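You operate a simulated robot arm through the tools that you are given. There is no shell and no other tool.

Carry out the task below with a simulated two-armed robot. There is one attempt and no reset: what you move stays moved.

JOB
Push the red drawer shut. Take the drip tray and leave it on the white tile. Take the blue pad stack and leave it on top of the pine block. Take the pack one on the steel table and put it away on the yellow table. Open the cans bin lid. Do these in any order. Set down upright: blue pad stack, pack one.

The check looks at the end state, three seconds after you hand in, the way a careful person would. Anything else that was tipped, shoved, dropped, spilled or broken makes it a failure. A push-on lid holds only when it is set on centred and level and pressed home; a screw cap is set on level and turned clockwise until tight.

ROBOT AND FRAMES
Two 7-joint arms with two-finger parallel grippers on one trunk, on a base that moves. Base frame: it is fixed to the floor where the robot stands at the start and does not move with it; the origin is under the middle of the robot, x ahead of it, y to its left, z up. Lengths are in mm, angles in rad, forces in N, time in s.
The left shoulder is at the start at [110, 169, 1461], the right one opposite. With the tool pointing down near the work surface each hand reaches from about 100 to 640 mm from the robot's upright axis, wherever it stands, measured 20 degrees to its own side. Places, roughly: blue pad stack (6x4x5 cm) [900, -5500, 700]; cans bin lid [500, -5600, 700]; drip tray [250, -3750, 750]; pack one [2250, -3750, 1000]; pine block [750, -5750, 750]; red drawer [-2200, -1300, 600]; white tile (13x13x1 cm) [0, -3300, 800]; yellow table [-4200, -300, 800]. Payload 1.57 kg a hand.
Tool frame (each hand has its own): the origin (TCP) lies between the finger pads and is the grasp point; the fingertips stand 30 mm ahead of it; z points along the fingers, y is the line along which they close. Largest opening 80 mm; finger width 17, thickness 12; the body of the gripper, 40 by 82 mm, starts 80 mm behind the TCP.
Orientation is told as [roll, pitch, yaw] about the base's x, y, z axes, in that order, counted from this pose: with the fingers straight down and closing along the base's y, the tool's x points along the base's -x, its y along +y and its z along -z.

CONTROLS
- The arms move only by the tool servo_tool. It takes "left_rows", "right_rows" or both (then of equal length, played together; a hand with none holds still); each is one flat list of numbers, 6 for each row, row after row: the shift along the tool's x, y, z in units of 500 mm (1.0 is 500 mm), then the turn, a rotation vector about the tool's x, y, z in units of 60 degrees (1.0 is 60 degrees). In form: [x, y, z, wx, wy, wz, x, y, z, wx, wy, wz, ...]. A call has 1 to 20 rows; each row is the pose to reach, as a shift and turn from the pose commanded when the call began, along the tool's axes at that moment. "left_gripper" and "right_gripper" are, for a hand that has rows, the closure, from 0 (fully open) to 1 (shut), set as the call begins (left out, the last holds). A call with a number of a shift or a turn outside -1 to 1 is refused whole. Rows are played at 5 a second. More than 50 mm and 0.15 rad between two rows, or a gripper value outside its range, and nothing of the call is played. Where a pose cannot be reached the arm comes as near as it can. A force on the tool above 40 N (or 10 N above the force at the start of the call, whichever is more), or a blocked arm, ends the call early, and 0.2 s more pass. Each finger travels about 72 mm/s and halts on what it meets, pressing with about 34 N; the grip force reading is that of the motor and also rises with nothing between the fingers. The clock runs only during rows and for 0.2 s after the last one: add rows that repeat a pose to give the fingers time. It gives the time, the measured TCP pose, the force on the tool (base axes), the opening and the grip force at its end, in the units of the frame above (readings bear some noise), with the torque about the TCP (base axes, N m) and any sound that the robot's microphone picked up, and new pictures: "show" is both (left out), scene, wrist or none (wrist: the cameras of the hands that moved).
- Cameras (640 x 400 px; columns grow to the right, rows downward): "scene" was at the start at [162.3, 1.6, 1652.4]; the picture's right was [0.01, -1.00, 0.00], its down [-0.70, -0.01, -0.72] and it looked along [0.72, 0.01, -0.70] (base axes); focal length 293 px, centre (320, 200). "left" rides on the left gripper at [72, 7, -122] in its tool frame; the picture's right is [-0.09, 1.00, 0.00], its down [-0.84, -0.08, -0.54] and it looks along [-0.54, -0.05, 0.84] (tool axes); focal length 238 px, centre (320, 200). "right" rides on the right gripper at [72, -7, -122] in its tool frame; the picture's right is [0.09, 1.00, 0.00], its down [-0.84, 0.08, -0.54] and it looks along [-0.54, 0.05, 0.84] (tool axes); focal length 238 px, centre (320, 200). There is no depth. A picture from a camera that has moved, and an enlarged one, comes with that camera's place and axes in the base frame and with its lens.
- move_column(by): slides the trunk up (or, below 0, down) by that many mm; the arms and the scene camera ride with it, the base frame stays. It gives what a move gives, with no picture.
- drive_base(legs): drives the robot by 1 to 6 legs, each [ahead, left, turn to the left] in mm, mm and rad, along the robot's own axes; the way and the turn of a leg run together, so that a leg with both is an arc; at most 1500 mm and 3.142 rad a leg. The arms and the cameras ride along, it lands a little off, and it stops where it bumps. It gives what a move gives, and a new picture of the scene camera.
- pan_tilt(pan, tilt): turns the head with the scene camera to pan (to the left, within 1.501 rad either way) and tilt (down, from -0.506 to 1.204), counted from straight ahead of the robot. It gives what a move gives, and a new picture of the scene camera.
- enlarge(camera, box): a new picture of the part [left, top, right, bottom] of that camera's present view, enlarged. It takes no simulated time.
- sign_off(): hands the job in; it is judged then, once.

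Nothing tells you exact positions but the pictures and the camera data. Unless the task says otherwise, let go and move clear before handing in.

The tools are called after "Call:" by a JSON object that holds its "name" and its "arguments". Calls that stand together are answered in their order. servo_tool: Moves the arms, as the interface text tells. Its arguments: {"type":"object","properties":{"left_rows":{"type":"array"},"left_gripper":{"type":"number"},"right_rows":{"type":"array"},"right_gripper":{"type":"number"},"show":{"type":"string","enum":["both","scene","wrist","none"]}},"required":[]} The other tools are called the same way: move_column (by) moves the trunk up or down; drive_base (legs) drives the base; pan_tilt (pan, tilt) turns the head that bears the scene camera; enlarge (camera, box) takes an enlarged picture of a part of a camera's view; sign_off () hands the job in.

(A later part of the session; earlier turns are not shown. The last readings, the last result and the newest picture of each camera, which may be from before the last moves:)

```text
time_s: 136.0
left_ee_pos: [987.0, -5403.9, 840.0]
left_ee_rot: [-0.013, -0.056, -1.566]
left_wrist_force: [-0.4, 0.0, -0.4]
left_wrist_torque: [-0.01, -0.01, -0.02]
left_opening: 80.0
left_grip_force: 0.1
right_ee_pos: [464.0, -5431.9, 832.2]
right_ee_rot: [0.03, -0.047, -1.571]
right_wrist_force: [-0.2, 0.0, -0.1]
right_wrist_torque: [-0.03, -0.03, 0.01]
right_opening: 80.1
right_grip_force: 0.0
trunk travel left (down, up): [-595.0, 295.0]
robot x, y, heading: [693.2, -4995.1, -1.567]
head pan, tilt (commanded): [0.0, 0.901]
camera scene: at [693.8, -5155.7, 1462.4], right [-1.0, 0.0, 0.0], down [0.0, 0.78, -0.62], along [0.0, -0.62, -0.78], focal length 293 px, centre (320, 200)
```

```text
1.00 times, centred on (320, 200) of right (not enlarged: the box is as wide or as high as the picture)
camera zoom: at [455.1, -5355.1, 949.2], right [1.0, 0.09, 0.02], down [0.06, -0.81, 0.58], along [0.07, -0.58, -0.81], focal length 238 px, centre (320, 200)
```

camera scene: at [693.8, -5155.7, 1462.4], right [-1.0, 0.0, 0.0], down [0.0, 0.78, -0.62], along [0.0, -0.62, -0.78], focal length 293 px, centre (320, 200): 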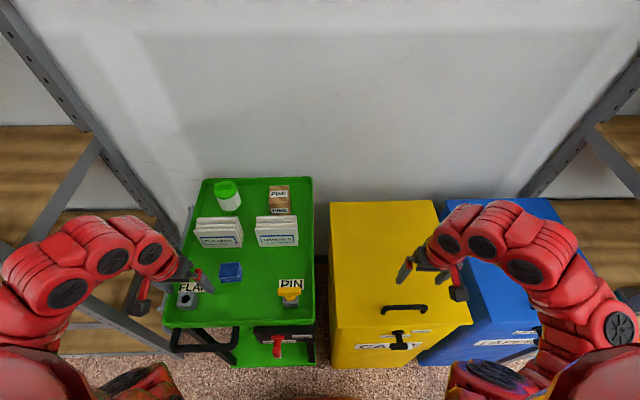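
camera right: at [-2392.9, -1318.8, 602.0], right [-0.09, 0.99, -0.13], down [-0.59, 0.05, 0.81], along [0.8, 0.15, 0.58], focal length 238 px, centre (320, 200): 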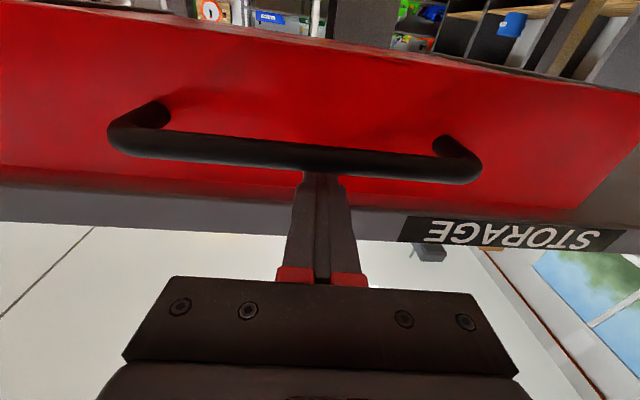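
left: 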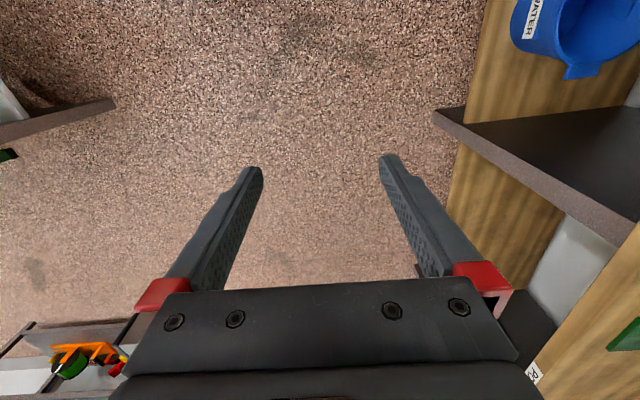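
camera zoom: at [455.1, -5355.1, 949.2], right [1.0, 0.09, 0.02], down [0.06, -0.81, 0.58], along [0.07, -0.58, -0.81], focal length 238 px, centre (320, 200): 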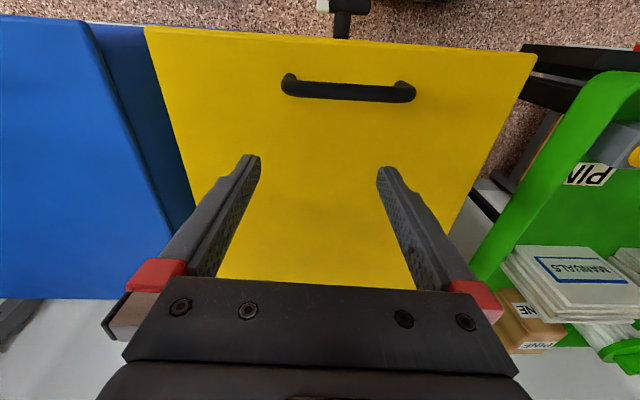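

Call:
{"name": "enlarge", "arguments": {"camera": "left", "box": [220, 160, 340, 240]}}

Call:
{"name": "enlarge", "arguments": {"camera": "scene", "box": [210, 250, 260, 290]}}

```text
5.00 times, centred on (280, 200) of left
camera zoom: at [994.3, -5325.0, 957.0], right [1.0, -0.09, -0.01], down [-0.07, -0.81, 0.59], along [-0.06, -0.59, -0.81], focal length 1192 px, centre (520, 200)
```

zoom: 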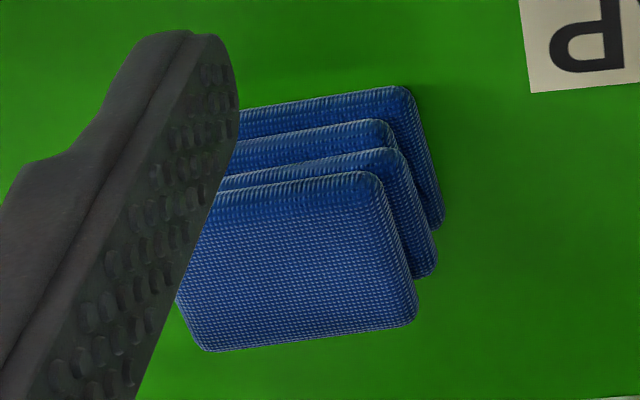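

```text
10.00 times, centred on (235, 270) of scene
camera zoom: at [693.8, -5155.7, 1462.4], right [-1.0, 0.0, 0.0], down [0.0, 0.78, -0.62], along [0.0, -0.62, -0.78], focal length 2926 px, centre (1170, -500)
```

zoom: 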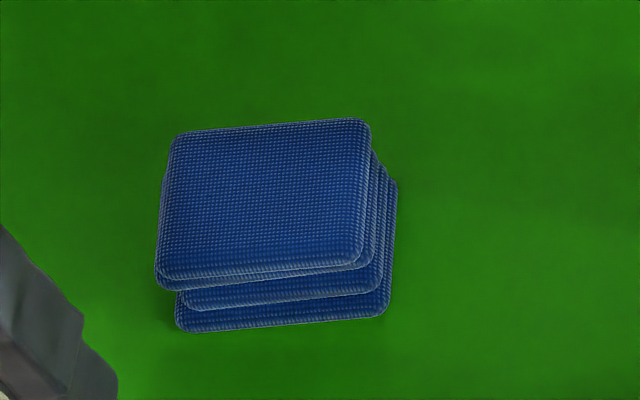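

The pads form a 4-layer stack, top z≈752, centred about (930,-5487) and rotated ≈0.08 rad. I'll hover the open left gripper over it, pointing straight down.

Call:
{"name": "servo_tool", "arguments": {"left_rows": [-0.041, -0.028, 0.007, -0.003, 0.013, -0.019, -0.082, -0.057, 0.014, -0.006, 0.027, -0.038, -0.124, -0.085, 0.022, -0.009, 0.04, -0.057, -0.165, -0.114, 0.029, -0.0124, 0.0535, -0.0764, -0.165, -0.114, 0.029, -0.0124, 0.0535, -0.0764], "show": "both"}}

```text
time_s: 137.2
left_ee_pos: [934.2, -5431.5, 826.3]
left_ee_rot: [-0.02, -0.049, -1.532]
left_wrist_force: [-0.3, 0.2, -0.4]
left_wrist_torque: [0.03, 0.01, -0.01]
left_opening: 79.9
left_grip_force: 0.0
left hand out of reach, approached as far as the arm can: row 1, 2, 3, 4, 5
right_ee_pos: [464.0, -5431.1, 831.6]
right_ee_rot: [0.03, -0.048, -1.571]
right_wrist_force: [0.2, 0.6, 0.0]
right_wrist_torque: [0.0, -0.01, -0.01]
right_opening: 79.7
right_grip_force: 0.0
trunk travel left (down, up): [-595.0, 295.0]
robot x, y, heading: [694.3, -4999.9, -1.568]
head pan, tilt (commanded): [0.0, 0.901]
camera scene: at [694.1, -5155.4, 1462.4], right [-1.0, 0.0, 0.0], down [0.0, 0.78, -0.62], along [0.0, -0.62, -0.78], focal length 293 px, centre (320, 200)
camera left: at [939.9, -5352.7, 944.3], right [1.0, -0.05, -0.02], down [-0.03, -0.81, 0.58], along [-0.04, -0.58, -0.81], focal length 238 px, centre (320, 200)
```

scene: 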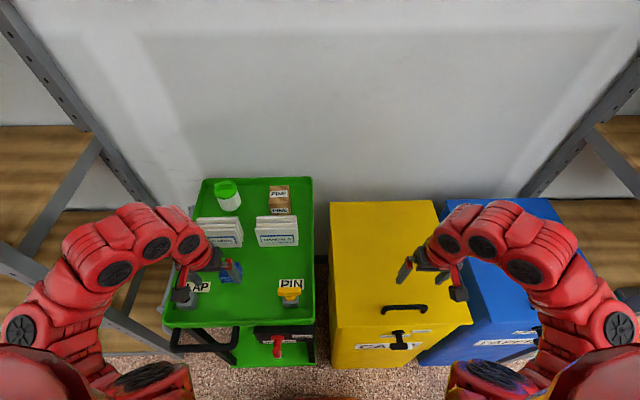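
left: 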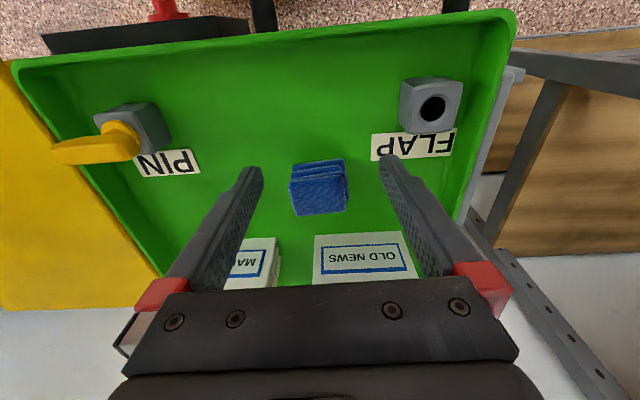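

The pose is near a joint limit at this trunk height. I'll raise the trunk 120 mm and re-approach.

Call:
{"name": "move_column", "arguments": {"by": 120}}

Call:
{"name": "servo_tool", "arguments": {"left_rows": [-0.028, -0.002, 0.05, -0.004, 0.012, -0.01, -0.056, -0.004, 0.1, -0.01, 0.024, -0.02, -0.084, -0.006, 0.15, -0.015, 0.036, -0.03, -0.104, -0.008, 0.2, -0.019, 0.047, -0.04, -0.104, -0.008, 0.24, -0.019, 0.047, -0.04, -0.104, -0.008, 0.24, -0.019, 0.047, -0.04], "show": "both"}}

```text
time_s: 138.7
left_ee_pos: [934.3, -5431.3, 945.7]
left_ee_rot: [-0.019, -0.047, -1.531]
left_wrist_force: [0.2, -0.8, 0.0]
left_wrist_torque: [-0.01, 0.02, -0.01]
left_opening: 80.0
left_grip_force: 0.1
right_ee_pos: [464.4, -5432.1, 952.9]
right_ee_rot: [0.03, -0.049, -1.569]
right_wrist_force: [-0.8, 0.1, -0.5]
right_wrist_torque: [0.0, 0.0, 0.01]
right_opening: 80.0
right_grip_force: 0.1
trunk travel left (down, up): [-715.0, 175.0]
robot x, y, heading: [691.6, -5002.9, -1.567]
head pan, tilt (commanded): [0.0, 0.901]
```

```text
time_s: 140.1
left_ee_pos: [930.0, -5490.2, 828.7]
left_ee_rot: [0.001, 0.002, -1.489]
left_wrist_force: [-0.7, -0.1, -0.9]
left_wrist_torque: [0.02, 0.01, 0.03]
left_opening: 80.2
left_grip_force: 0.1
right_ee_pos: [464.2, -5431.9, 951.5]
right_ee_rot: [0.029, -0.048, -1.572]
right_wrist_force: [-0.8, 0.4, 0.0]
right_wrist_torque: [-0.01, 0.0, 0.01]
right_opening: 80.0
right_grip_force: 0.1
trunk travel left (down, up): [-715.0, 175.0]
robot x, y, heading: [696.0, -4999.3, -1.569]
head pan, tilt (commanded): [0.0, 0.901]
camera scene: at [693.7, -5155.8, 1582.3], right [-1.0, 0.0, 0.0], down [0.0, 0.78, -0.62], along [0.0, -0.62, -0.78], focal length 293 px, centre (320, 200)
camera left: at [930.5, -5417.0, 951.1], right [1.0, -0.01, 0.0], down [-0.01, -0.84, 0.54], along [-0.01, -0.54, -0.84], focal length 238 px, centre (320, 200)
```

scene: 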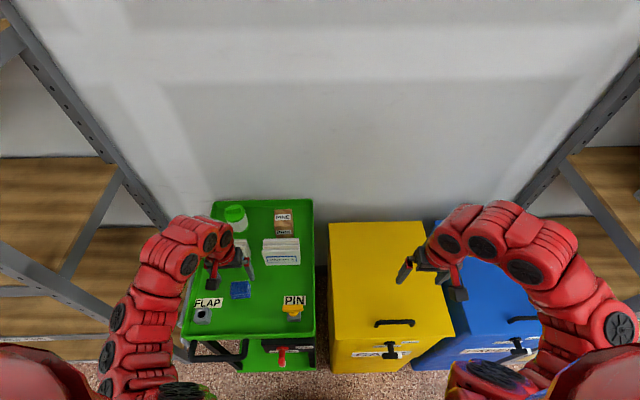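
left: 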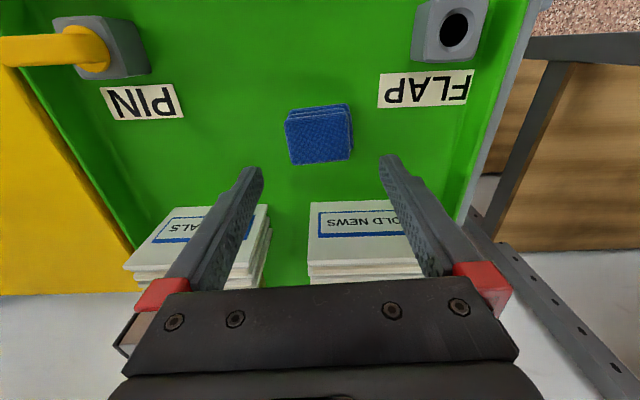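

Call:
{"name": "enlarge", "arguments": {"camera": "left", "box": [270, 90, 370, 180]}}

Call:
{"name": "enlarge", "arguments": {"camera": "scene", "box": [200, 200, 320, 310]}}

```text
4.44 times, centred on (320, 135) of left
camera zoom: at [930.5, -5417.0, 951.1], right [1.0, -0.01, 0.0], down [-0.01, -0.84, 0.54], along [-0.01, -0.54, -0.84], focal length 1059 px, centre (320, 489)
```

zoom: 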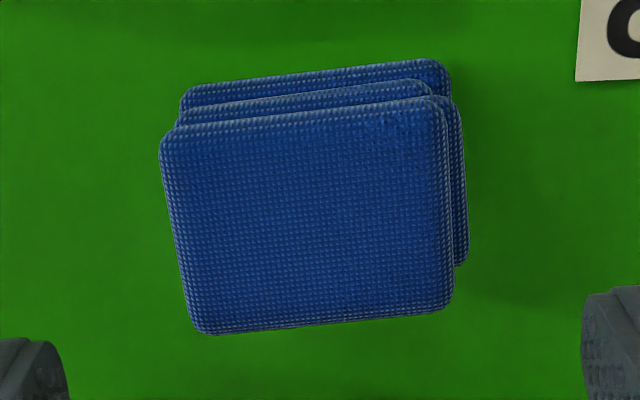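

```text
3.64 times, centred on (260, 255) of scene
camera zoom: at [693.7, -5155.8, 1582.3], right [-1.0, 0.0, 0.0], down [0.0, 0.78, -0.62], along [0.0, -0.62, -0.78], focal length 1064 px, centre (538, 0)
```

zoom: 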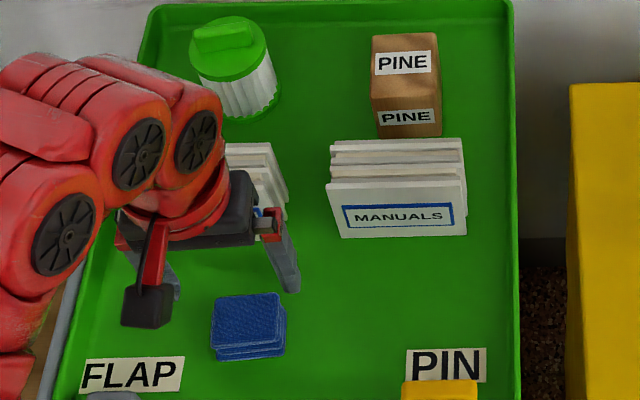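

The gripper is centred over the pads. I'll rotate slightly to match the stack and descend around it.

Call:
{"name": "servo_tool", "arguments": {"left_rows": [0.003, -0.001, 0.05, 0, 0, -0.03, 0.006, -0.002, 0.1, 0, 0, -0.067, 0.006, -0.002, 0.15, 0, 0, -0.067, 0.006, -0.002, 0.15, 0, 0, -0.067], "show": "wrist"}}

Call:
{"name": "enlarge", "arguments": {"camera": "left", "box": [220, 60, 420, 200]}}

```text
time_s: 141.1
left_ee_pos: [928.5, -5487.1, 752.1]
left_ee_rot: [0.0, 0.0, -1.42]
left_wrist_force: [-0.2, 0.2, -0.2]
left_wrist_torque: [0.02, 0.0, -0.03]
left_opening: 79.9
left_grip_force: 0.1
right_ee_pos: [463.3, -5431.1, 952.1]
right_ee_rot: [0.031, -0.048, -1.57]
right_wrist_force: [0.4, 0.0, 0.6]
right_wrist_torque: [-0.03, 0.02, 0.0]
right_opening: 79.9
right_grip_force: 0.1
trunk travel left (down, up): [-715.0, 175.0]
robot x, y, heading: [689.8, -5000.0, -1.564]
head pan, tilt (commanded): [0.0, 0.901]
camera left: at [924.2, -5414.4, 875.3], right [1.0, 0.06, 0.0], down [0.05, -0.84, 0.54], along [0.03, -0.54, -0.84], focal length 238 px, centre (320, 200)
```

left: 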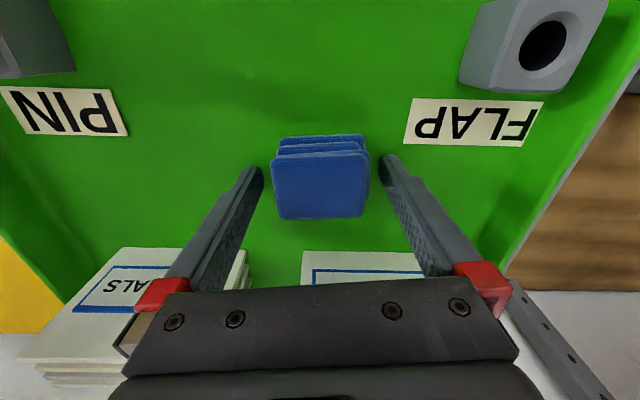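

```text
2.86 times, centred on (320, 130) of left
camera zoom: at [924.2, -5414.4, 875.3], right [1.0, 0.06, 0.0], down [0.05, -0.84, 0.54], along [0.03, -0.54, -0.84], focal length 681 px, centre (320, 400)
```

zoom: 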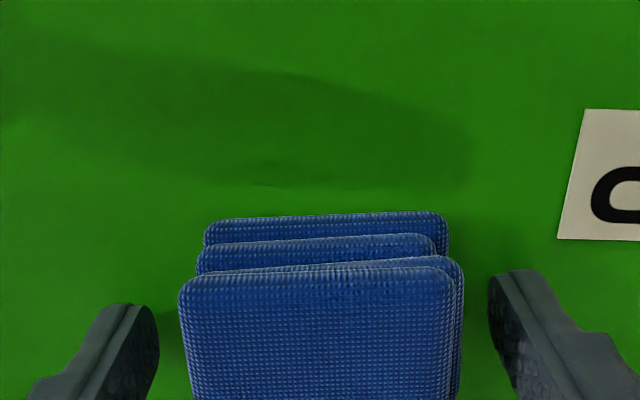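

Aligned well. I'll go down 6 mm and close.

Call:
{"name": "servo_tool", "arguments": {"left_rows": [0, 0, 0.012, 0, 0, 0], "show": "none"}}

Call:
{"name": "servo_tool", "arguments": {"left_rows": [0, 0, 0, 0, 0, 0, 0, 0, 0, 0, 0, 0, 0, 0, 0, 0, 0, 0, 0, 0, 0, 0, 0, 0], "left_gripper": 1, "show": "wrist"}}

```text
time_s: 141.5
left_ee_pos: [927.9, -5485.8, 750.6]
left_ee_rot: [0.001, -0.006, -1.419]
left_wrist_force: [1.6, 3.4, 32.4]
left_wrist_torque: [0.38, 0.18, 0.54]
left_opening: 80.1
left_grip_force: 0.0
right_ee_pos: [463.8, -5431.3, 953.6]
right_ee_rot: [0.03, -0.05, -1.571]
right_wrist_force: [0.5, -0.7, 0.1]
right_wrist_torque: [0.02, 0.01, -0.01]
right_opening: 80.0
right_grip_force: 0.1
trunk travel left (down, up): [-715.0, 175.0]
robot x, y, heading: [693.8, -5000.7, -1.569]
head pan, tilt (commanded): [0.0, 0.901]
```

```text
time_s: 142.2
left_ee_pos: [927.7, -5485.8, 750.0]
left_ee_rot: [-0.001, -0.005, -1.421]
left_wrist_force: [-2.5, 8.7, 23.9]
left_wrist_torque: [0.49, 0.0, 0.06]
left_opening: 55.3
left_grip_force: 33.6
right_ee_pos: [464.0, -5429.6, 952.3]
right_ee_rot: [0.029, -0.051, -1.57]
right_wrist_force: [-0.8, 0.7, -0.3]
right_wrist_torque: [0.01, 0.0, -0.02]
right_opening: 80.0
right_grip_force: 0.1
trunk travel left (down, up): [-715.0, 175.0]
robot x, y, heading: [696.1, -4999.9, -1.565]
head pan, tilt (commanded): [0.0, 0.901]
stopped in row 3 (left hand): the force on the tool passed its limit at 43 N (the readings are from after the stop); the commanded pose is now the measured one
camera left: at [923.3, -5413.0, 871.7], right [1.0, 0.06, 0.0], down [0.05, -0.84, 0.55], along [0.03, -0.55, -0.84], focal length 238 px, centre (320, 200)
```

left: 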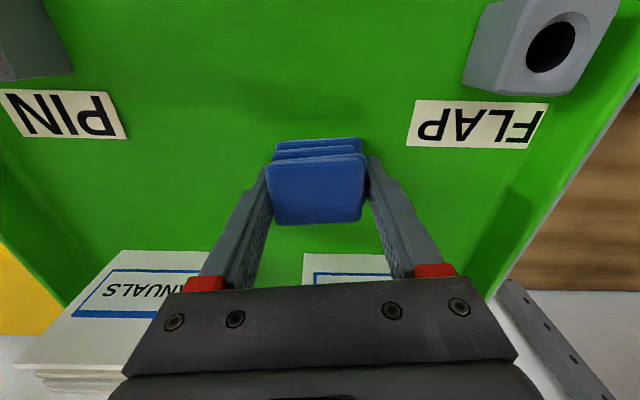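

The stack is gripped (55 mm, 34 N). The cart surface is at z≈720. I'll lift it straight up.

Call:
{"name": "servo_tool", "arguments": {"left_rows": [0, 0, -0.01, 0, 0, 0, 0, 0, -0.05, 0, 0, 0, 0, 0, -0.1, 0, 0, 0, 0, 0, -0.16, 0, 0, 0, 0, 0, -0.22, 0, 0, 0, 0, 0, -0.26, 0, 0, 0], "show": "both"}}

```text
time_s: 143.6
left_ee_pos: [928.3, -5488.0, 878.4]
left_ee_rot: [-0.002, -0.002, -1.421]
left_wrist_force: [-0.5, -1.3, -0.6]
left_wrist_torque: [-0.03, 0.0, -0.01]
left_opening: 55.1
left_grip_force: 34.4
right_ee_pos: [464.3, -5432.1, 951.8]
right_ee_rot: [0.031, -0.049, -1.569]
right_wrist_force: [-0.1, 0.7, 0.3]
right_wrist_torque: [0.02, -0.02, -0.01]
right_opening: 79.9
right_grip_force: 0.1
trunk travel left (down, up): [-715.0, 175.0]
robot x, y, heading: [691.9, -4999.5, -1.567]
head pan, tilt (commanded): [0.0, 0.901]
camera scene: at [693.9, -5155.7, 1582.3], right [-1.0, 0.0, 0.0], down [0.0, 0.78, -0.62], along [0.0, -0.62, -0.78], focal length 293 px, centre (320, 200)
camera left: at [924.3, -5415.5, 1000.1], right [1.0, 0.06, 0.0], down [0.05, -0.84, 0.54], along [0.03, -0.54, -0.84], focal length 238 px, centre (320, 200)
```

scene: 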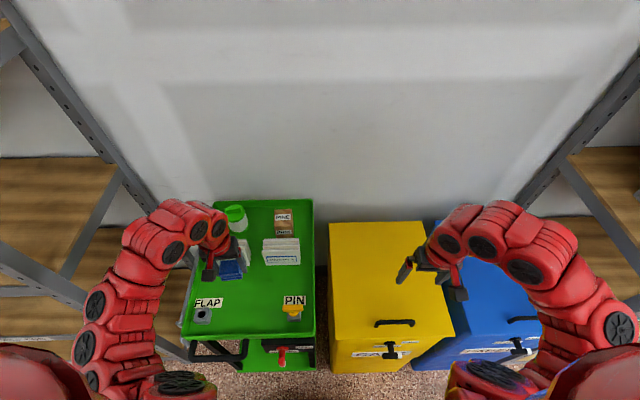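
left: 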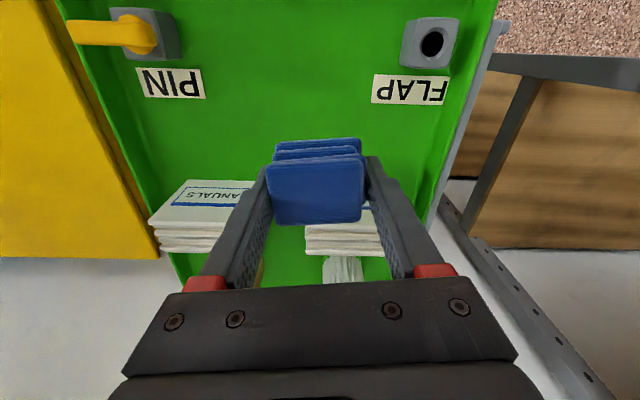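

The pads are held. Now I'll zoom in on the pine block to fix its position.

Call:
{"name": "enlarge", "arguments": {"camera": "scene", "box": [255, 195, 315, 270]}}

Call:
{"name": "enlarge", "arguments": {"camera": "right", "box": [420, 180, 640, 360]}}

```text
5.33 times, centred on (285, 232) of scene
camera zoom: at [693.9, -5155.7, 1582.3], right [-1.0, 0.0, 0.0], down [0.0, 0.78, -0.62], along [0.0, -0.62, -0.78], focal length 1561 px, centre (507, 27)
```

zoom: 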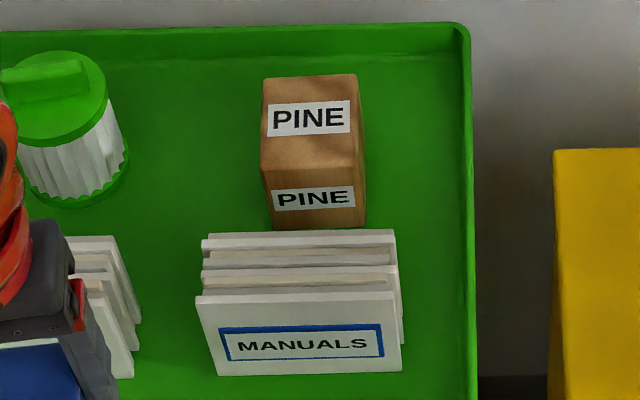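

```text
2.22 times, centred on (530, 270) of right
camera zoom: at [455.2, -5355.1, 1069.2], right [1.0, 0.09, 0.02], down [0.06, -0.81, 0.58], along [0.07, -0.58, -0.81], focal length 530 px, centre (-147, 44)
```

zoom: 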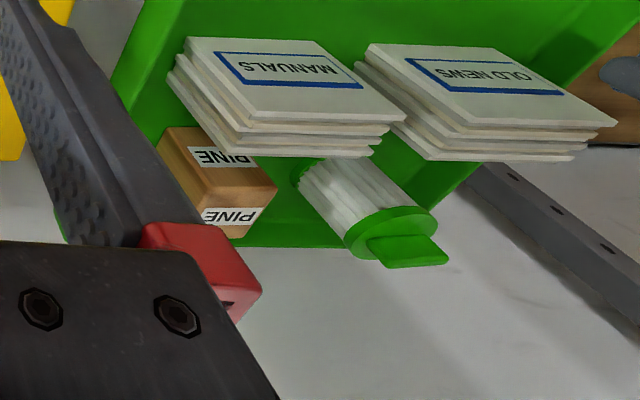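

Pine top is ≈(816,-5711), z≈788, about 61×71 mm. I'll carry the pads up and toward it, squaring the rotation, well above the manuals.

Call:
{"name": "servo_tool", "arguments": {"left_rows": [-0.02, -0.03, -0.07, 0, 0, 0.02, -0.07, -0.08, -0.12, 0, 0, 0.05, -0.12, -0.13, -0.17, 0, 0, 0.08, -0.17, -0.18, -0.214, 0, 0, 0.11, -0.22, -0.225, -0.214, 0, 0, 0.143, -0.267, -0.267, -0.214, 0, 0, 0.143, -0.267, -0.267, -0.214, 0, 0, 0.143], "show": "scene"}}

```text
time_s: 145.2
left_ee_pos: [818.9, -5637.5, 983.9]
left_ee_rot: [-0.005, 0.0, -1.57]
left_wrist_force: [-0.4, -0.3, -0.4]
left_wrist_torque: [0.04, 0.02, 0.04]
left_opening: 55.0
left_grip_force: 34.1
left hand out of reach, approached as far as the arm can: row 1, 2, 3, 4, 5
right_ee_pos: [465.5, -5432.3, 951.8]
right_ee_rot: [0.028, -0.05, -1.569]
right_wrist_force: [0.6, -0.4, 0.0]
right_wrist_torque: [-0.05, 0.02, -0.01]
right_opening: 80.1
right_grip_force: 0.0
trunk travel left (down, up): [-715.0, 175.0]
robot x, y, heading: [692.9, -5000.0, -1.57]
head pan, tilt (commanded): [0.0, 0.901]
camera scene: at [696.6, -5155.1, 1582.4], right [-1.0, 0.0, 0.0], down [0.0, 0.78, -0.62], along [0.0, -0.62, -0.78], focal length 293 px, centre (320, 200)
```

scene: 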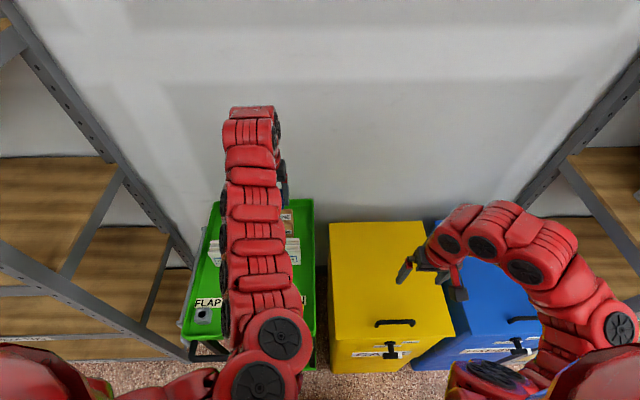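

The hand reached out fine. I'll lower the trunk by 115 mm and then move forward over the pine block.

Call:
{"name": "move_column", "arguments": {"by": -115}}

Call:
{"name": "servo_tool", "arguments": {"left_rows": [-0.05, -0.002, 0, 0, 0, 0, -0.1, -0.004, 0, 0, 0, 0, -0.147, -0.006, 0.0, 0, 0, 0, -0.147, -0.006, 0.0, 0, 0, 0], "show": "both"}}

```text
time_s: 146.7
left_ee_pos: [818.0, -5640.4, 869.5]
left_ee_rot: [-0.001, -0.001, -1.572]
left_wrist_force: [-0.2, -0.7, -0.1]
left_wrist_torque: [-0.01, 0.03, -0.02]
left_opening: 55.1
left_grip_force: 33.6
right_ee_pos: [464.5, -5431.6, 837.1]
right_ee_rot: [0.03, -0.049, -1.571]
right_wrist_force: [-0.2, 0.4, -0.4]
right_wrist_torque: [0.0, -0.01, 0.01]
right_opening: 80.2
right_grip_force: 0.0
trunk travel left (down, up): [-600.0, 290.0]
robot x, y, heading: [694.9, -4998.3, -1.567]
head pan, tilt (commanded): [0.0, 0.901]
```

```text
time_s: 147.7
left_ee_pos: [815.3, -5712.6, 869.5]
left_ee_rot: [0.002, -0.002, -1.57]
left_wrist_force: [0.4, 0.7, -0.5]
left_wrist_torque: [0.0, -0.02, -0.03]
left_opening: 55.0
left_grip_force: 34.0
right_ee_pos: [463.9, -5431.1, 836.1]
right_ee_rot: [0.031, -0.049, -1.572]
right_wrist_force: [0.3, 0.7, -0.1]
right_wrist_torque: [0.0, 0.02, -0.02]
right_opening: 79.9
right_grip_force: 0.1
trunk travel left (down, up): [-600.0, 290.0]
robot x, y, heading: [694.6, -5003.7, -1.567]
head pan, tilt (commanded): [0.0, 0.901]
camera scene: at [693.5, -5155.3, 1467.4], right [-1.0, 0.0, 0.0], down [0.0, 0.78, -0.62], along [0.0, -0.62, -0.78], focal length 293 px, centre (320, 200)
camera left: at [822.1, -5639.9, 991.8], right [1.0, -0.09, 0.0], down [-0.08, -0.84, 0.54], along [-0.05, -0.54, -0.84], focal length 238 px, centre (320, 200)
```

scene: 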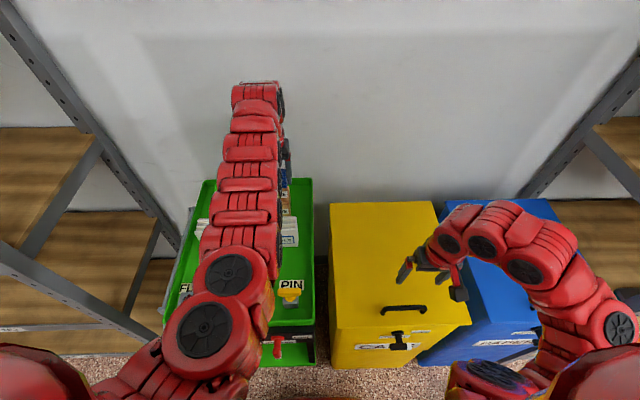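
left: 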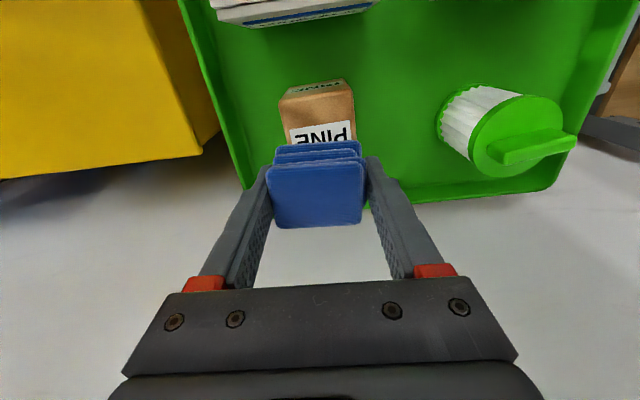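

Call:
{"name": "enlarge", "arguments": {"camera": "left", "box": [240, 60, 400, 240]}}

Call:
{"name": "enlarge", "arguments": {"camera": "scene", "box": [240, 120, 320, 250]}}

Call:
{"name": "enlarge", "arguments": {"camera": "right", "box": [420, 180, 640, 360]}}

```text
2.22 times, centred on (320, 150) of left
camera zoom: at [822.1, -5639.9, 991.8], right [1.0, -0.09, 0.0], down [-0.08, -0.84, 0.54], along [-0.05, -0.54, -0.84], focal length 530 px, centre (320, 311)
```

zoom: 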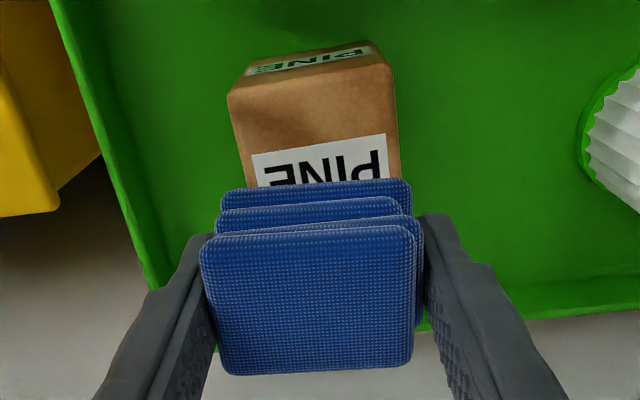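

```text
3.08 times, centred on (280, 185) of scene
camera zoom: at [693.5, -5155.3, 1467.4], right [-1.0, 0.0, 0.0], down [0.0, 0.78, -0.62], along [0.0, -0.62, -0.78], focal length 900 px, centre (443, 246)
```

zoom: 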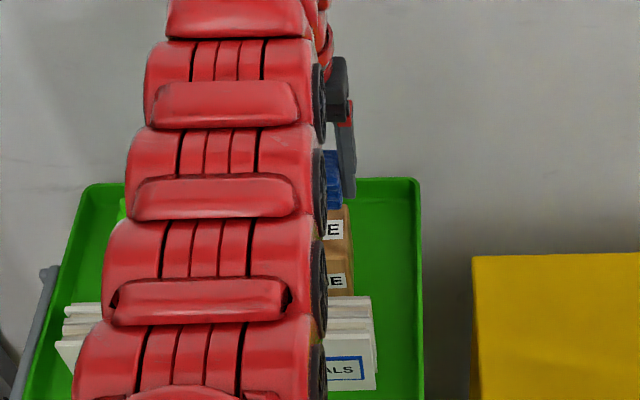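

```text
2.22 times, centred on (530, 270) of right
camera zoom: at [454.9, -5354.9, 954.2], right [1.0, 0.09, 0.02], down [0.06, -0.81, 0.58], along [0.07, -0.58, -0.81], focal length 530 px, centre (-147, 44)
```

zoom: 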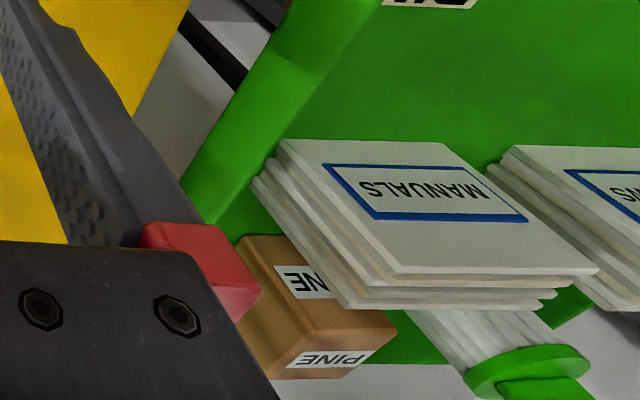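

The pads are well centred over the pine block. I'll lower to just above the surface.

Call:
{"name": "servo_tool", "arguments": {"left_rows": [0.003, 0, 0.03, 0, 0, 0, 0.006, 0, 0.06, 0, 0, 0, 0.006, 0, 0.084, 0, 0, 0, 0.006, 0, 0.092, 0, 0, 0, 0.006, 0, 0.096, 0, 0, 0], "show": "wrist"}}

Call:
{"name": "enlarge", "arguments": {"camera": "right", "box": [420, 180, 640, 360]}}

Call:
{"name": "enlarge", "arguments": {"camera": "scene", "box": [240, 120, 320, 250]}}

```text
time_s: 148.9
left_ee_pos: [814.9, -5709.6, 824.1]
left_ee_rot: [-0.002, -0.007, -1.571]
left_wrist_force: [1.4, -1.1, 24.6]
left_wrist_torque: [0.26, -0.18, -0.02]
left_opening: 54.9
left_grip_force: 33.9
right_ee_pos: [463.8, -5430.8, 838.9]
right_ee_rot: [0.03, -0.051, -1.572]
right_wrist_force: [-0.2, 0.6, -0.9]
right_wrist_torque: [0.03, -0.02, 0.01]
right_opening: 80.3
right_grip_force: 0.0
trunk travel left (down, up): [-600.0, 290.0]
robot x, y, heading: [689.9, -4999.0, -1.567]
head pan, tilt (commanded): [0.0, 0.901]
camera left: at [822.0, -5635.9, 946.4], right [1.0, -0.09, 0.0], down [-0.08, -0.83, 0.55], along [-0.05, -0.55, -0.84], focal length 238 px, centre (320, 200)
```

left: 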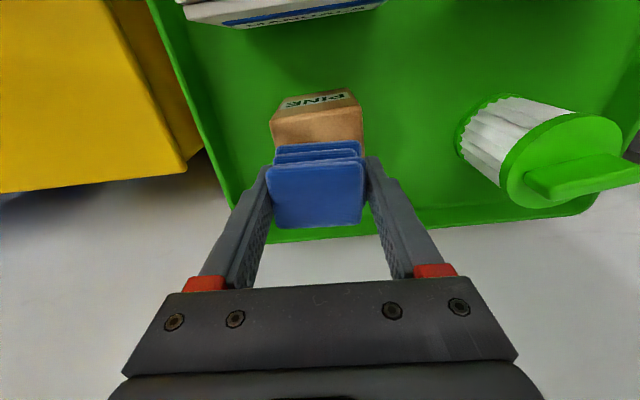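

```text
2.22 times, centred on (530, 270) of right
camera zoom: at [454.8, -5353.2, 955.3], right [1.0, 0.09, 0.02], down [0.06, -0.81, 0.59], along [0.08, -0.58, -0.81], focal length 530 px, centre (-147, 44)
```

zoom: 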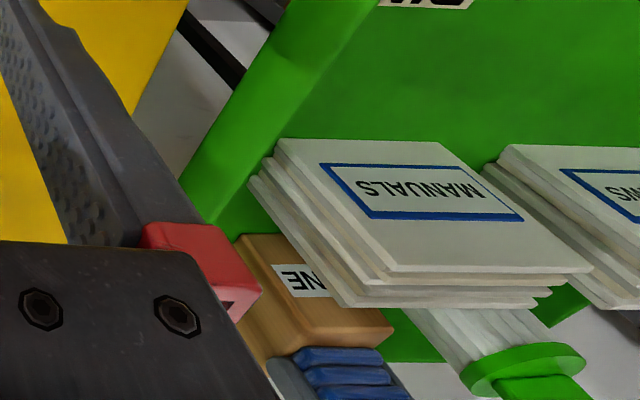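

```text
3.08 times, centred on (280, 185) of scene
camera zoom: at [693.3, -5152.7, 1468.1], right [-1.0, 0.0, 0.0], down [0.0, 0.78, -0.62], along [0.0, -0.62, -0.78], focal length 900 px, centre (443, 246)
```

zoom: 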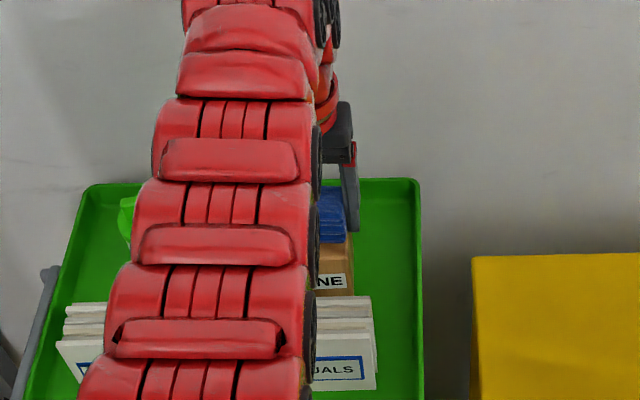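

Contact at TCP z≈824 (pine top ≈794). I'll relieve the pressure a little and open the fingers slightly.

Call:
{"name": "servo_tool", "arguments": {"left_rows": [0, 0, -0.005, 0, 0, 0, 0, 0, -0.005, 0, 0, 0], "show": "none"}}

Call:
{"name": "servo_tool", "arguments": {"left_rows": [0, 0, 0, 0, 0, 0, 0, 0, 0, 0, 0, 0, 0, 0, 0, 0, 0, 0], "left_gripper": 0.12, "show": "wrist"}}

```text
time_s: 149.5
left_ee_pos: [814.8, -5708.7, 824.5]
left_ee_rot: [0.0, -0.005, -1.569]
left_wrist_force: [1.3, -6.8, 17.9]
left_wrist_torque: [-0.07, -0.21, -0.05]
left_opening: 54.9
left_grip_force: 33.8
right_ee_pos: [465.0, -5430.9, 837.2]
right_ee_rot: [0.029, -0.051, -1.57]
right_wrist_force: [0.1, 0.4, 0.6]
right_wrist_torque: [0.0, -0.01, 0.02]
right_opening: 80.2
right_grip_force: 0.0
trunk travel left (down, up): [-600.0, 290.0]
robot x, y, heading: [692.1, -5001.3, -1.565]
head pan, tilt (commanded): [0.0, 0.901]
```

```text
time_s: 150.3
left_ee_pos: [814.4, -5709.0, 824.8]
left_ee_rot: [0.0, -0.003, -1.571]
left_wrist_force: [0.6, -3.4, 16.2]
left_wrist_torque: [-0.1, -0.59, -0.09]
left_opening: 70.1
left_grip_force: 0.0
right_ee_pos: [463.5, -5430.1, 836.7]
right_ee_rot: [0.03, -0.049, -1.571]
right_wrist_force: [-0.2, 0.8, 0.2]
right_wrist_torque: [0.01, 0.0, 0.0]
right_opening: 80.0
right_grip_force: 0.1
trunk travel left (down, up): [-600.0, 290.0]
robot x, y, heading: [694.9, -5001.8, -1.565]
head pan, tilt (commanded): [0.0, 0.901]
camera left: at [821.7, -5635.8, 946.6], right [1.0, -0.09, 0.0], down [-0.08, -0.84, 0.54], along [-0.05, -0.54, -0.84], focal length 238 px, centre (320, 200)
```

left: 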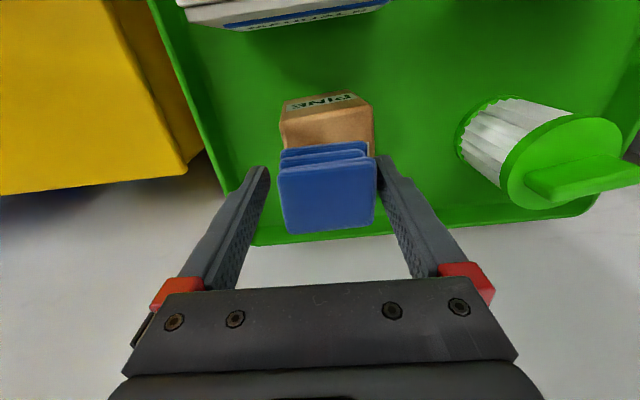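

The fingers are resting on the pine a bit and the pads sit near the right finger. I'll lift 4 mm to unload, recentre and look.

Call:
{"name": "servo_tool", "arguments": {"left_rows": [0, 0, -0.006, 0, 0, 0, 0, 0, -0.01, 0, 0, 0, 0, 0, -0.01, 0, 0, 0], "show": "wrist"}}

Call:
{"name": "enlarge", "arguments": {"camera": "left", "box": [230, 70, 420, 250]}}

```text
time_s: 151.1
left_ee_pos: [816.6, -5709.1, 826.1]
left_ee_rot: [0.001, 0.002, -1.571]
left_wrist_force: [-0.6, 0.0, -0.5]
left_wrist_torque: [0.0, -0.01, 0.01]
left_opening: 70.4
left_grip_force: 0.0
right_ee_pos: [464.1, -5432.0, 835.9]
right_ee_rot: [0.029, -0.049, -1.571]
right_wrist_force: [-0.9, -0.2, 0.1]
right_wrist_torque: [-0.03, -0.01, 0.02]
right_opening: 80.2
right_grip_force: 0.0
trunk travel left (down, up): [-600.0, 290.0]
robot x, y, heading: [693.6, -5003.3, -1.57]
head pan, tilt (commanded): [0.0, 0.901]
camera left: at [822.0, -5636.7, 950.0], right [1.0, -0.09, 0.0], down [-0.08, -0.84, 0.54], along [-0.05, -0.54, -0.84], focal length 238 px, centre (320, 200)
```

left: 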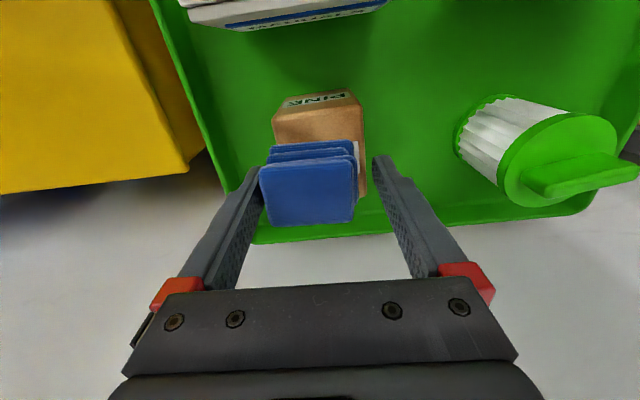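

```text
2.22 times, centred on (325, 160) of left
camera zoom: at [822.0, -5636.7, 950.0], right [1.0, -0.09, 0.0], down [-0.08, -0.84, 0.54], along [-0.05, -0.54, -0.84], focal length 530 px, centre (309, 289)
```

zoom: 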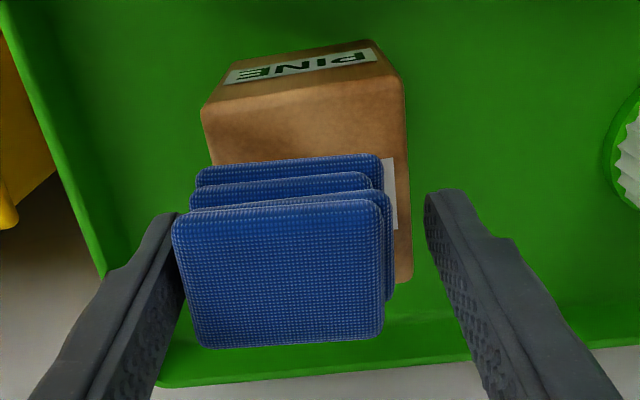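

The pads slid toward the west side by several mm. I'll raise 2 mm so the fingertips clear the pine, re-grip (which recentres the stack), then release without pressing.

Call:
{"name": "servo_tool", "arguments": {"left_rows": [0, 0, -0.004, 0, 0, 0, 0, 0, -0.004, 0, 0, 0], "show": "none"}}

Call:
{"name": "servo_tool", "arguments": {"left_rows": [0, 0, 0, 0, 0, 0, 0, 0, 0, 0, 0, 0, 0, 0, 0, 0, 0, 0, 0, 0, 0, 0, 0, 0], "left_gripper": 1, "show": "wrist"}}

Call:
{"name": "enlarge", "arguments": {"camera": "left", "box": [230, 70, 420, 250]}}

```text
time_s: 151.7
left_ee_pos: [814.7, -5710.0, 829.6]
left_ee_rot: [0.001, -0.001, -1.571]
left_wrist_force: [0.6, -0.9, -0.4]
left_wrist_torque: [0.0, 0.03, -0.02]
left_opening: 70.2
left_grip_force: 0.1
right_ee_pos: [464.1, -5431.1, 836.8]
right_ee_rot: [0.029, -0.048, -1.572]
right_wrist_force: [-0.5, -0.9, -0.2]
right_wrist_torque: [0.01, 0.03, -0.02]
right_opening: 80.1
right_grip_force: 0.0
trunk travel left (down, up): [-600.0, 290.0]
robot x, y, heading: [693.4, -5000.5, -1.573]
head pan, tilt (commanded): [0.0, 0.901]
```

```text
time_s: 152.7
left_ee_pos: [815.4, -5709.7, 830.1]
left_ee_rot: [-0.001, 0.002, -1.571]
left_wrist_force: [-0.7, 0.8, 0.7]
left_wrist_torque: [0.01, -0.01, -0.03]
left_opening: 55.1
left_grip_force: 33.8
right_ee_pos: [465.1, -5432.0, 836.7]
right_ee_rot: [0.03, -0.048, -1.571]
right_wrist_force: [0.3, -0.1, -0.8]
right_wrist_torque: [-0.01, -0.02, -0.02]
right_opening: 79.8
right_grip_force: 0.1
trunk travel left (down, up): [-600.0, 290.0]
robot x, y, heading: [693.8, -5000.1, -1.566]
head pan, tilt (commanded): [0.0, 0.901]
camera left: at [822.0, -5637.0, 952.7], right [1.0, -0.09, 0.0], down [-0.08, -0.84, 0.54], along [-0.05, -0.54, -0.84], focal length 238 px, centre (320, 200)
```

left: 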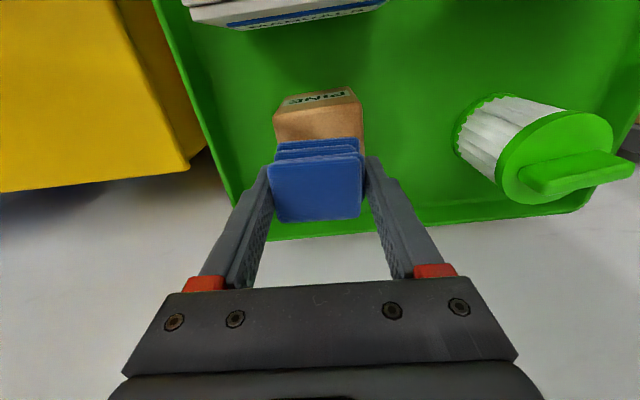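

```text
2.22 times, centred on (325, 160) of left
camera zoom: at [822.0, -5637.0, 952.7], right [1.0, -0.09, 0.0], down [-0.08, -0.84, 0.54], along [-0.05, -0.54, -0.84], focal length 530 px, centre (309, 289)
```

zoom: 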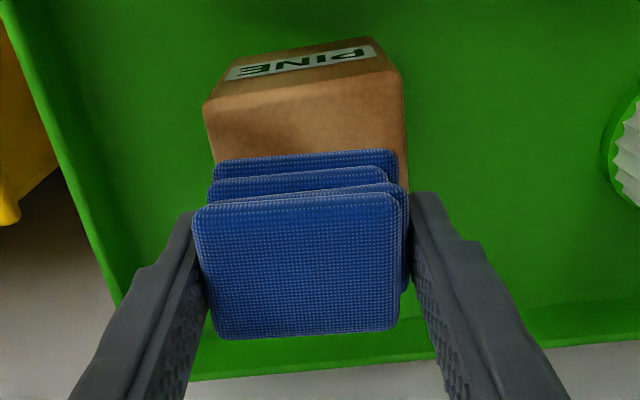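

The stack is recentred on the pine. Now release without pressing.

Call:
{"name": "servo_tool", "arguments": {"left_rows": [0, 0, 0, 0, 0, 0, 0, 0, 0, 0, 0, 0, 0, 0, 0, 0, 0, 0], "left_gripper": 0.12, "show": "wrist"}}

Call:
{"name": "enlarge", "arguments": {"camera": "left", "box": [230, 70, 420, 250]}}

```text
time_s: 153.5
left_ee_pos: [815.8, -5708.6, 829.7]
left_ee_rot: [0.0, -0.001, -1.571]
left_wrist_force: [-0.9, 0.4, 0.4]
left_wrist_torque: [0.0, 0.03, -0.04]
left_opening: 70.3
left_grip_force: 0.1
right_ee_pos: [464.8, -5432.0, 837.2]
right_ee_rot: [0.03, -0.045, -1.571]
right_wrist_force: [-0.3, -0.4, -0.2]
right_wrist_torque: [0.0, 0.01, -0.03]
right_opening: 79.9
right_grip_force: 0.1
trunk travel left (down, up): [-600.0, 290.0]
robot x, y, heading: [693.0, -4998.6, -1.566]
head pan, tilt (commanded): [0.0, 0.901]
camera left: at [821.9, -5637.0, 952.6], right [1.0, -0.09, 0.0], down [-0.08, -0.84, 0.54], along [-0.05, -0.54, -0.84], focal length 238 px, centre (320, 200)
```

left: 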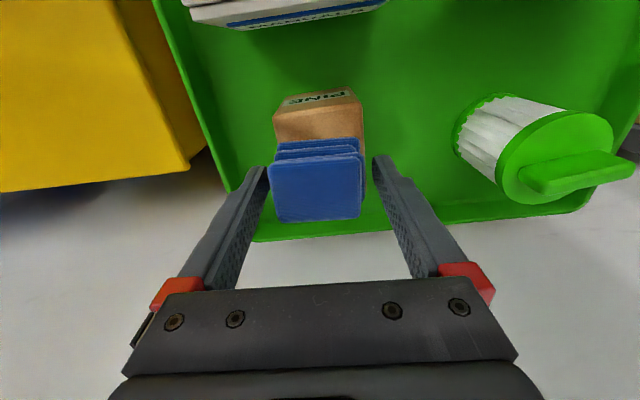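

```text
2.22 times, centred on (325, 160) of left
camera zoom: at [821.9, -5637.0, 952.6], right [1.0, -0.09, 0.0], down [-0.08, -0.84, 0.54], along [-0.05, -0.54, -0.84], focal length 530 px, centre (309, 289)
```

zoom: 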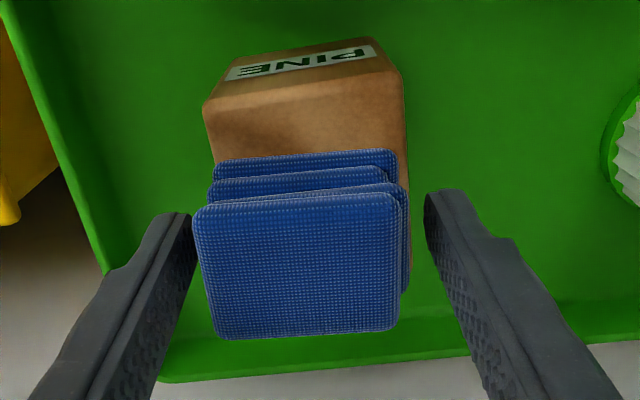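

Call:
{"name": "servo_tool", "arguments": {"left_rows": [0, 0, 0, 0, 0, 0, 0, 0, 0, 0, 0, 0, 0, 0, -0.02, 0, 0, 0, 0, 0, -0.06, 0, 0, 0, 0, 0, -0.12, 0, 0, 0], "left_gripper": 0, "show": "wrist"}}

Call:
{"name": "enlarge", "arguments": {"camera": "left", "box": [230, 70, 420, 250]}}

```text
time_s: 154.7
left_ee_pos: [815.2, -5708.6, 891.3]
left_ee_rot: [0.001, -0.003, -1.571]
left_wrist_force: [0.5, 0.2, 0.7]
left_wrist_torque: [-0.03, -0.01, -0.01]
left_opening: 79.9
left_grip_force: 0.0
right_ee_pos: [464.2, -5431.9, 836.9]
right_ee_rot: [0.03, -0.048, -1.571]
right_wrist_force: [0.2, 0.6, -0.1]
right_wrist_torque: [-0.01, 0.02, -0.05]
right_opening: 80.0
right_grip_force: 0.0
trunk travel left (down, up): [-600.0, 290.0]
robot x, y, heading: [694.6, -4999.6, -1.569]
head pan, tilt (commanded): [0.0, 0.901]
camera left: at [821.3, -5636.9, 1013.4], right [1.0, -0.09, 0.0], down [-0.08, -0.84, 0.54], along [-0.05, -0.54, -0.84], focal length 238 px, centre (320, 200)
```

left: 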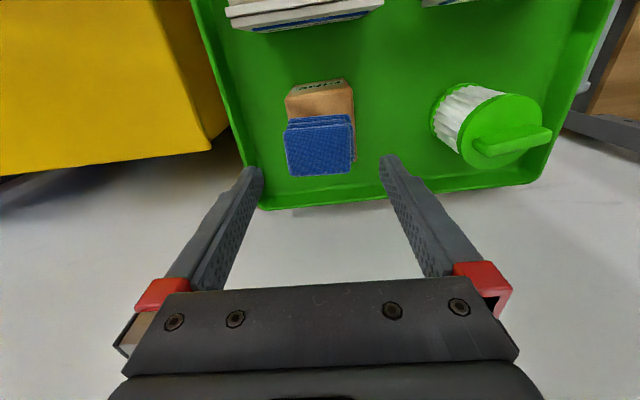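

```text
2.22 times, centred on (325, 160) of left
camera zoom: at [821.3, -5636.9, 1013.4], right [1.0, -0.09, 0.0], down [-0.08, -0.84, 0.54], along [-0.05, -0.54, -0.84], focal length 530 px, centre (309, 289)
```

zoom: 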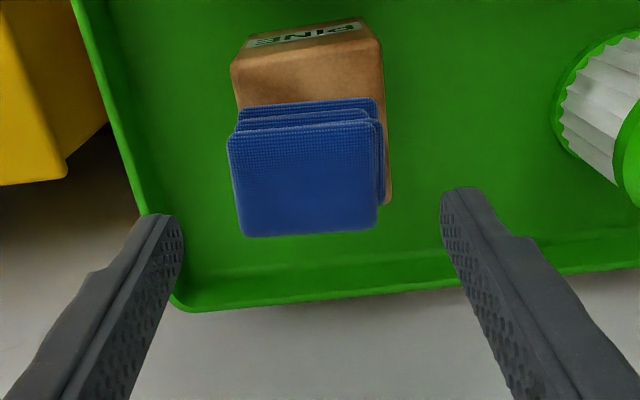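

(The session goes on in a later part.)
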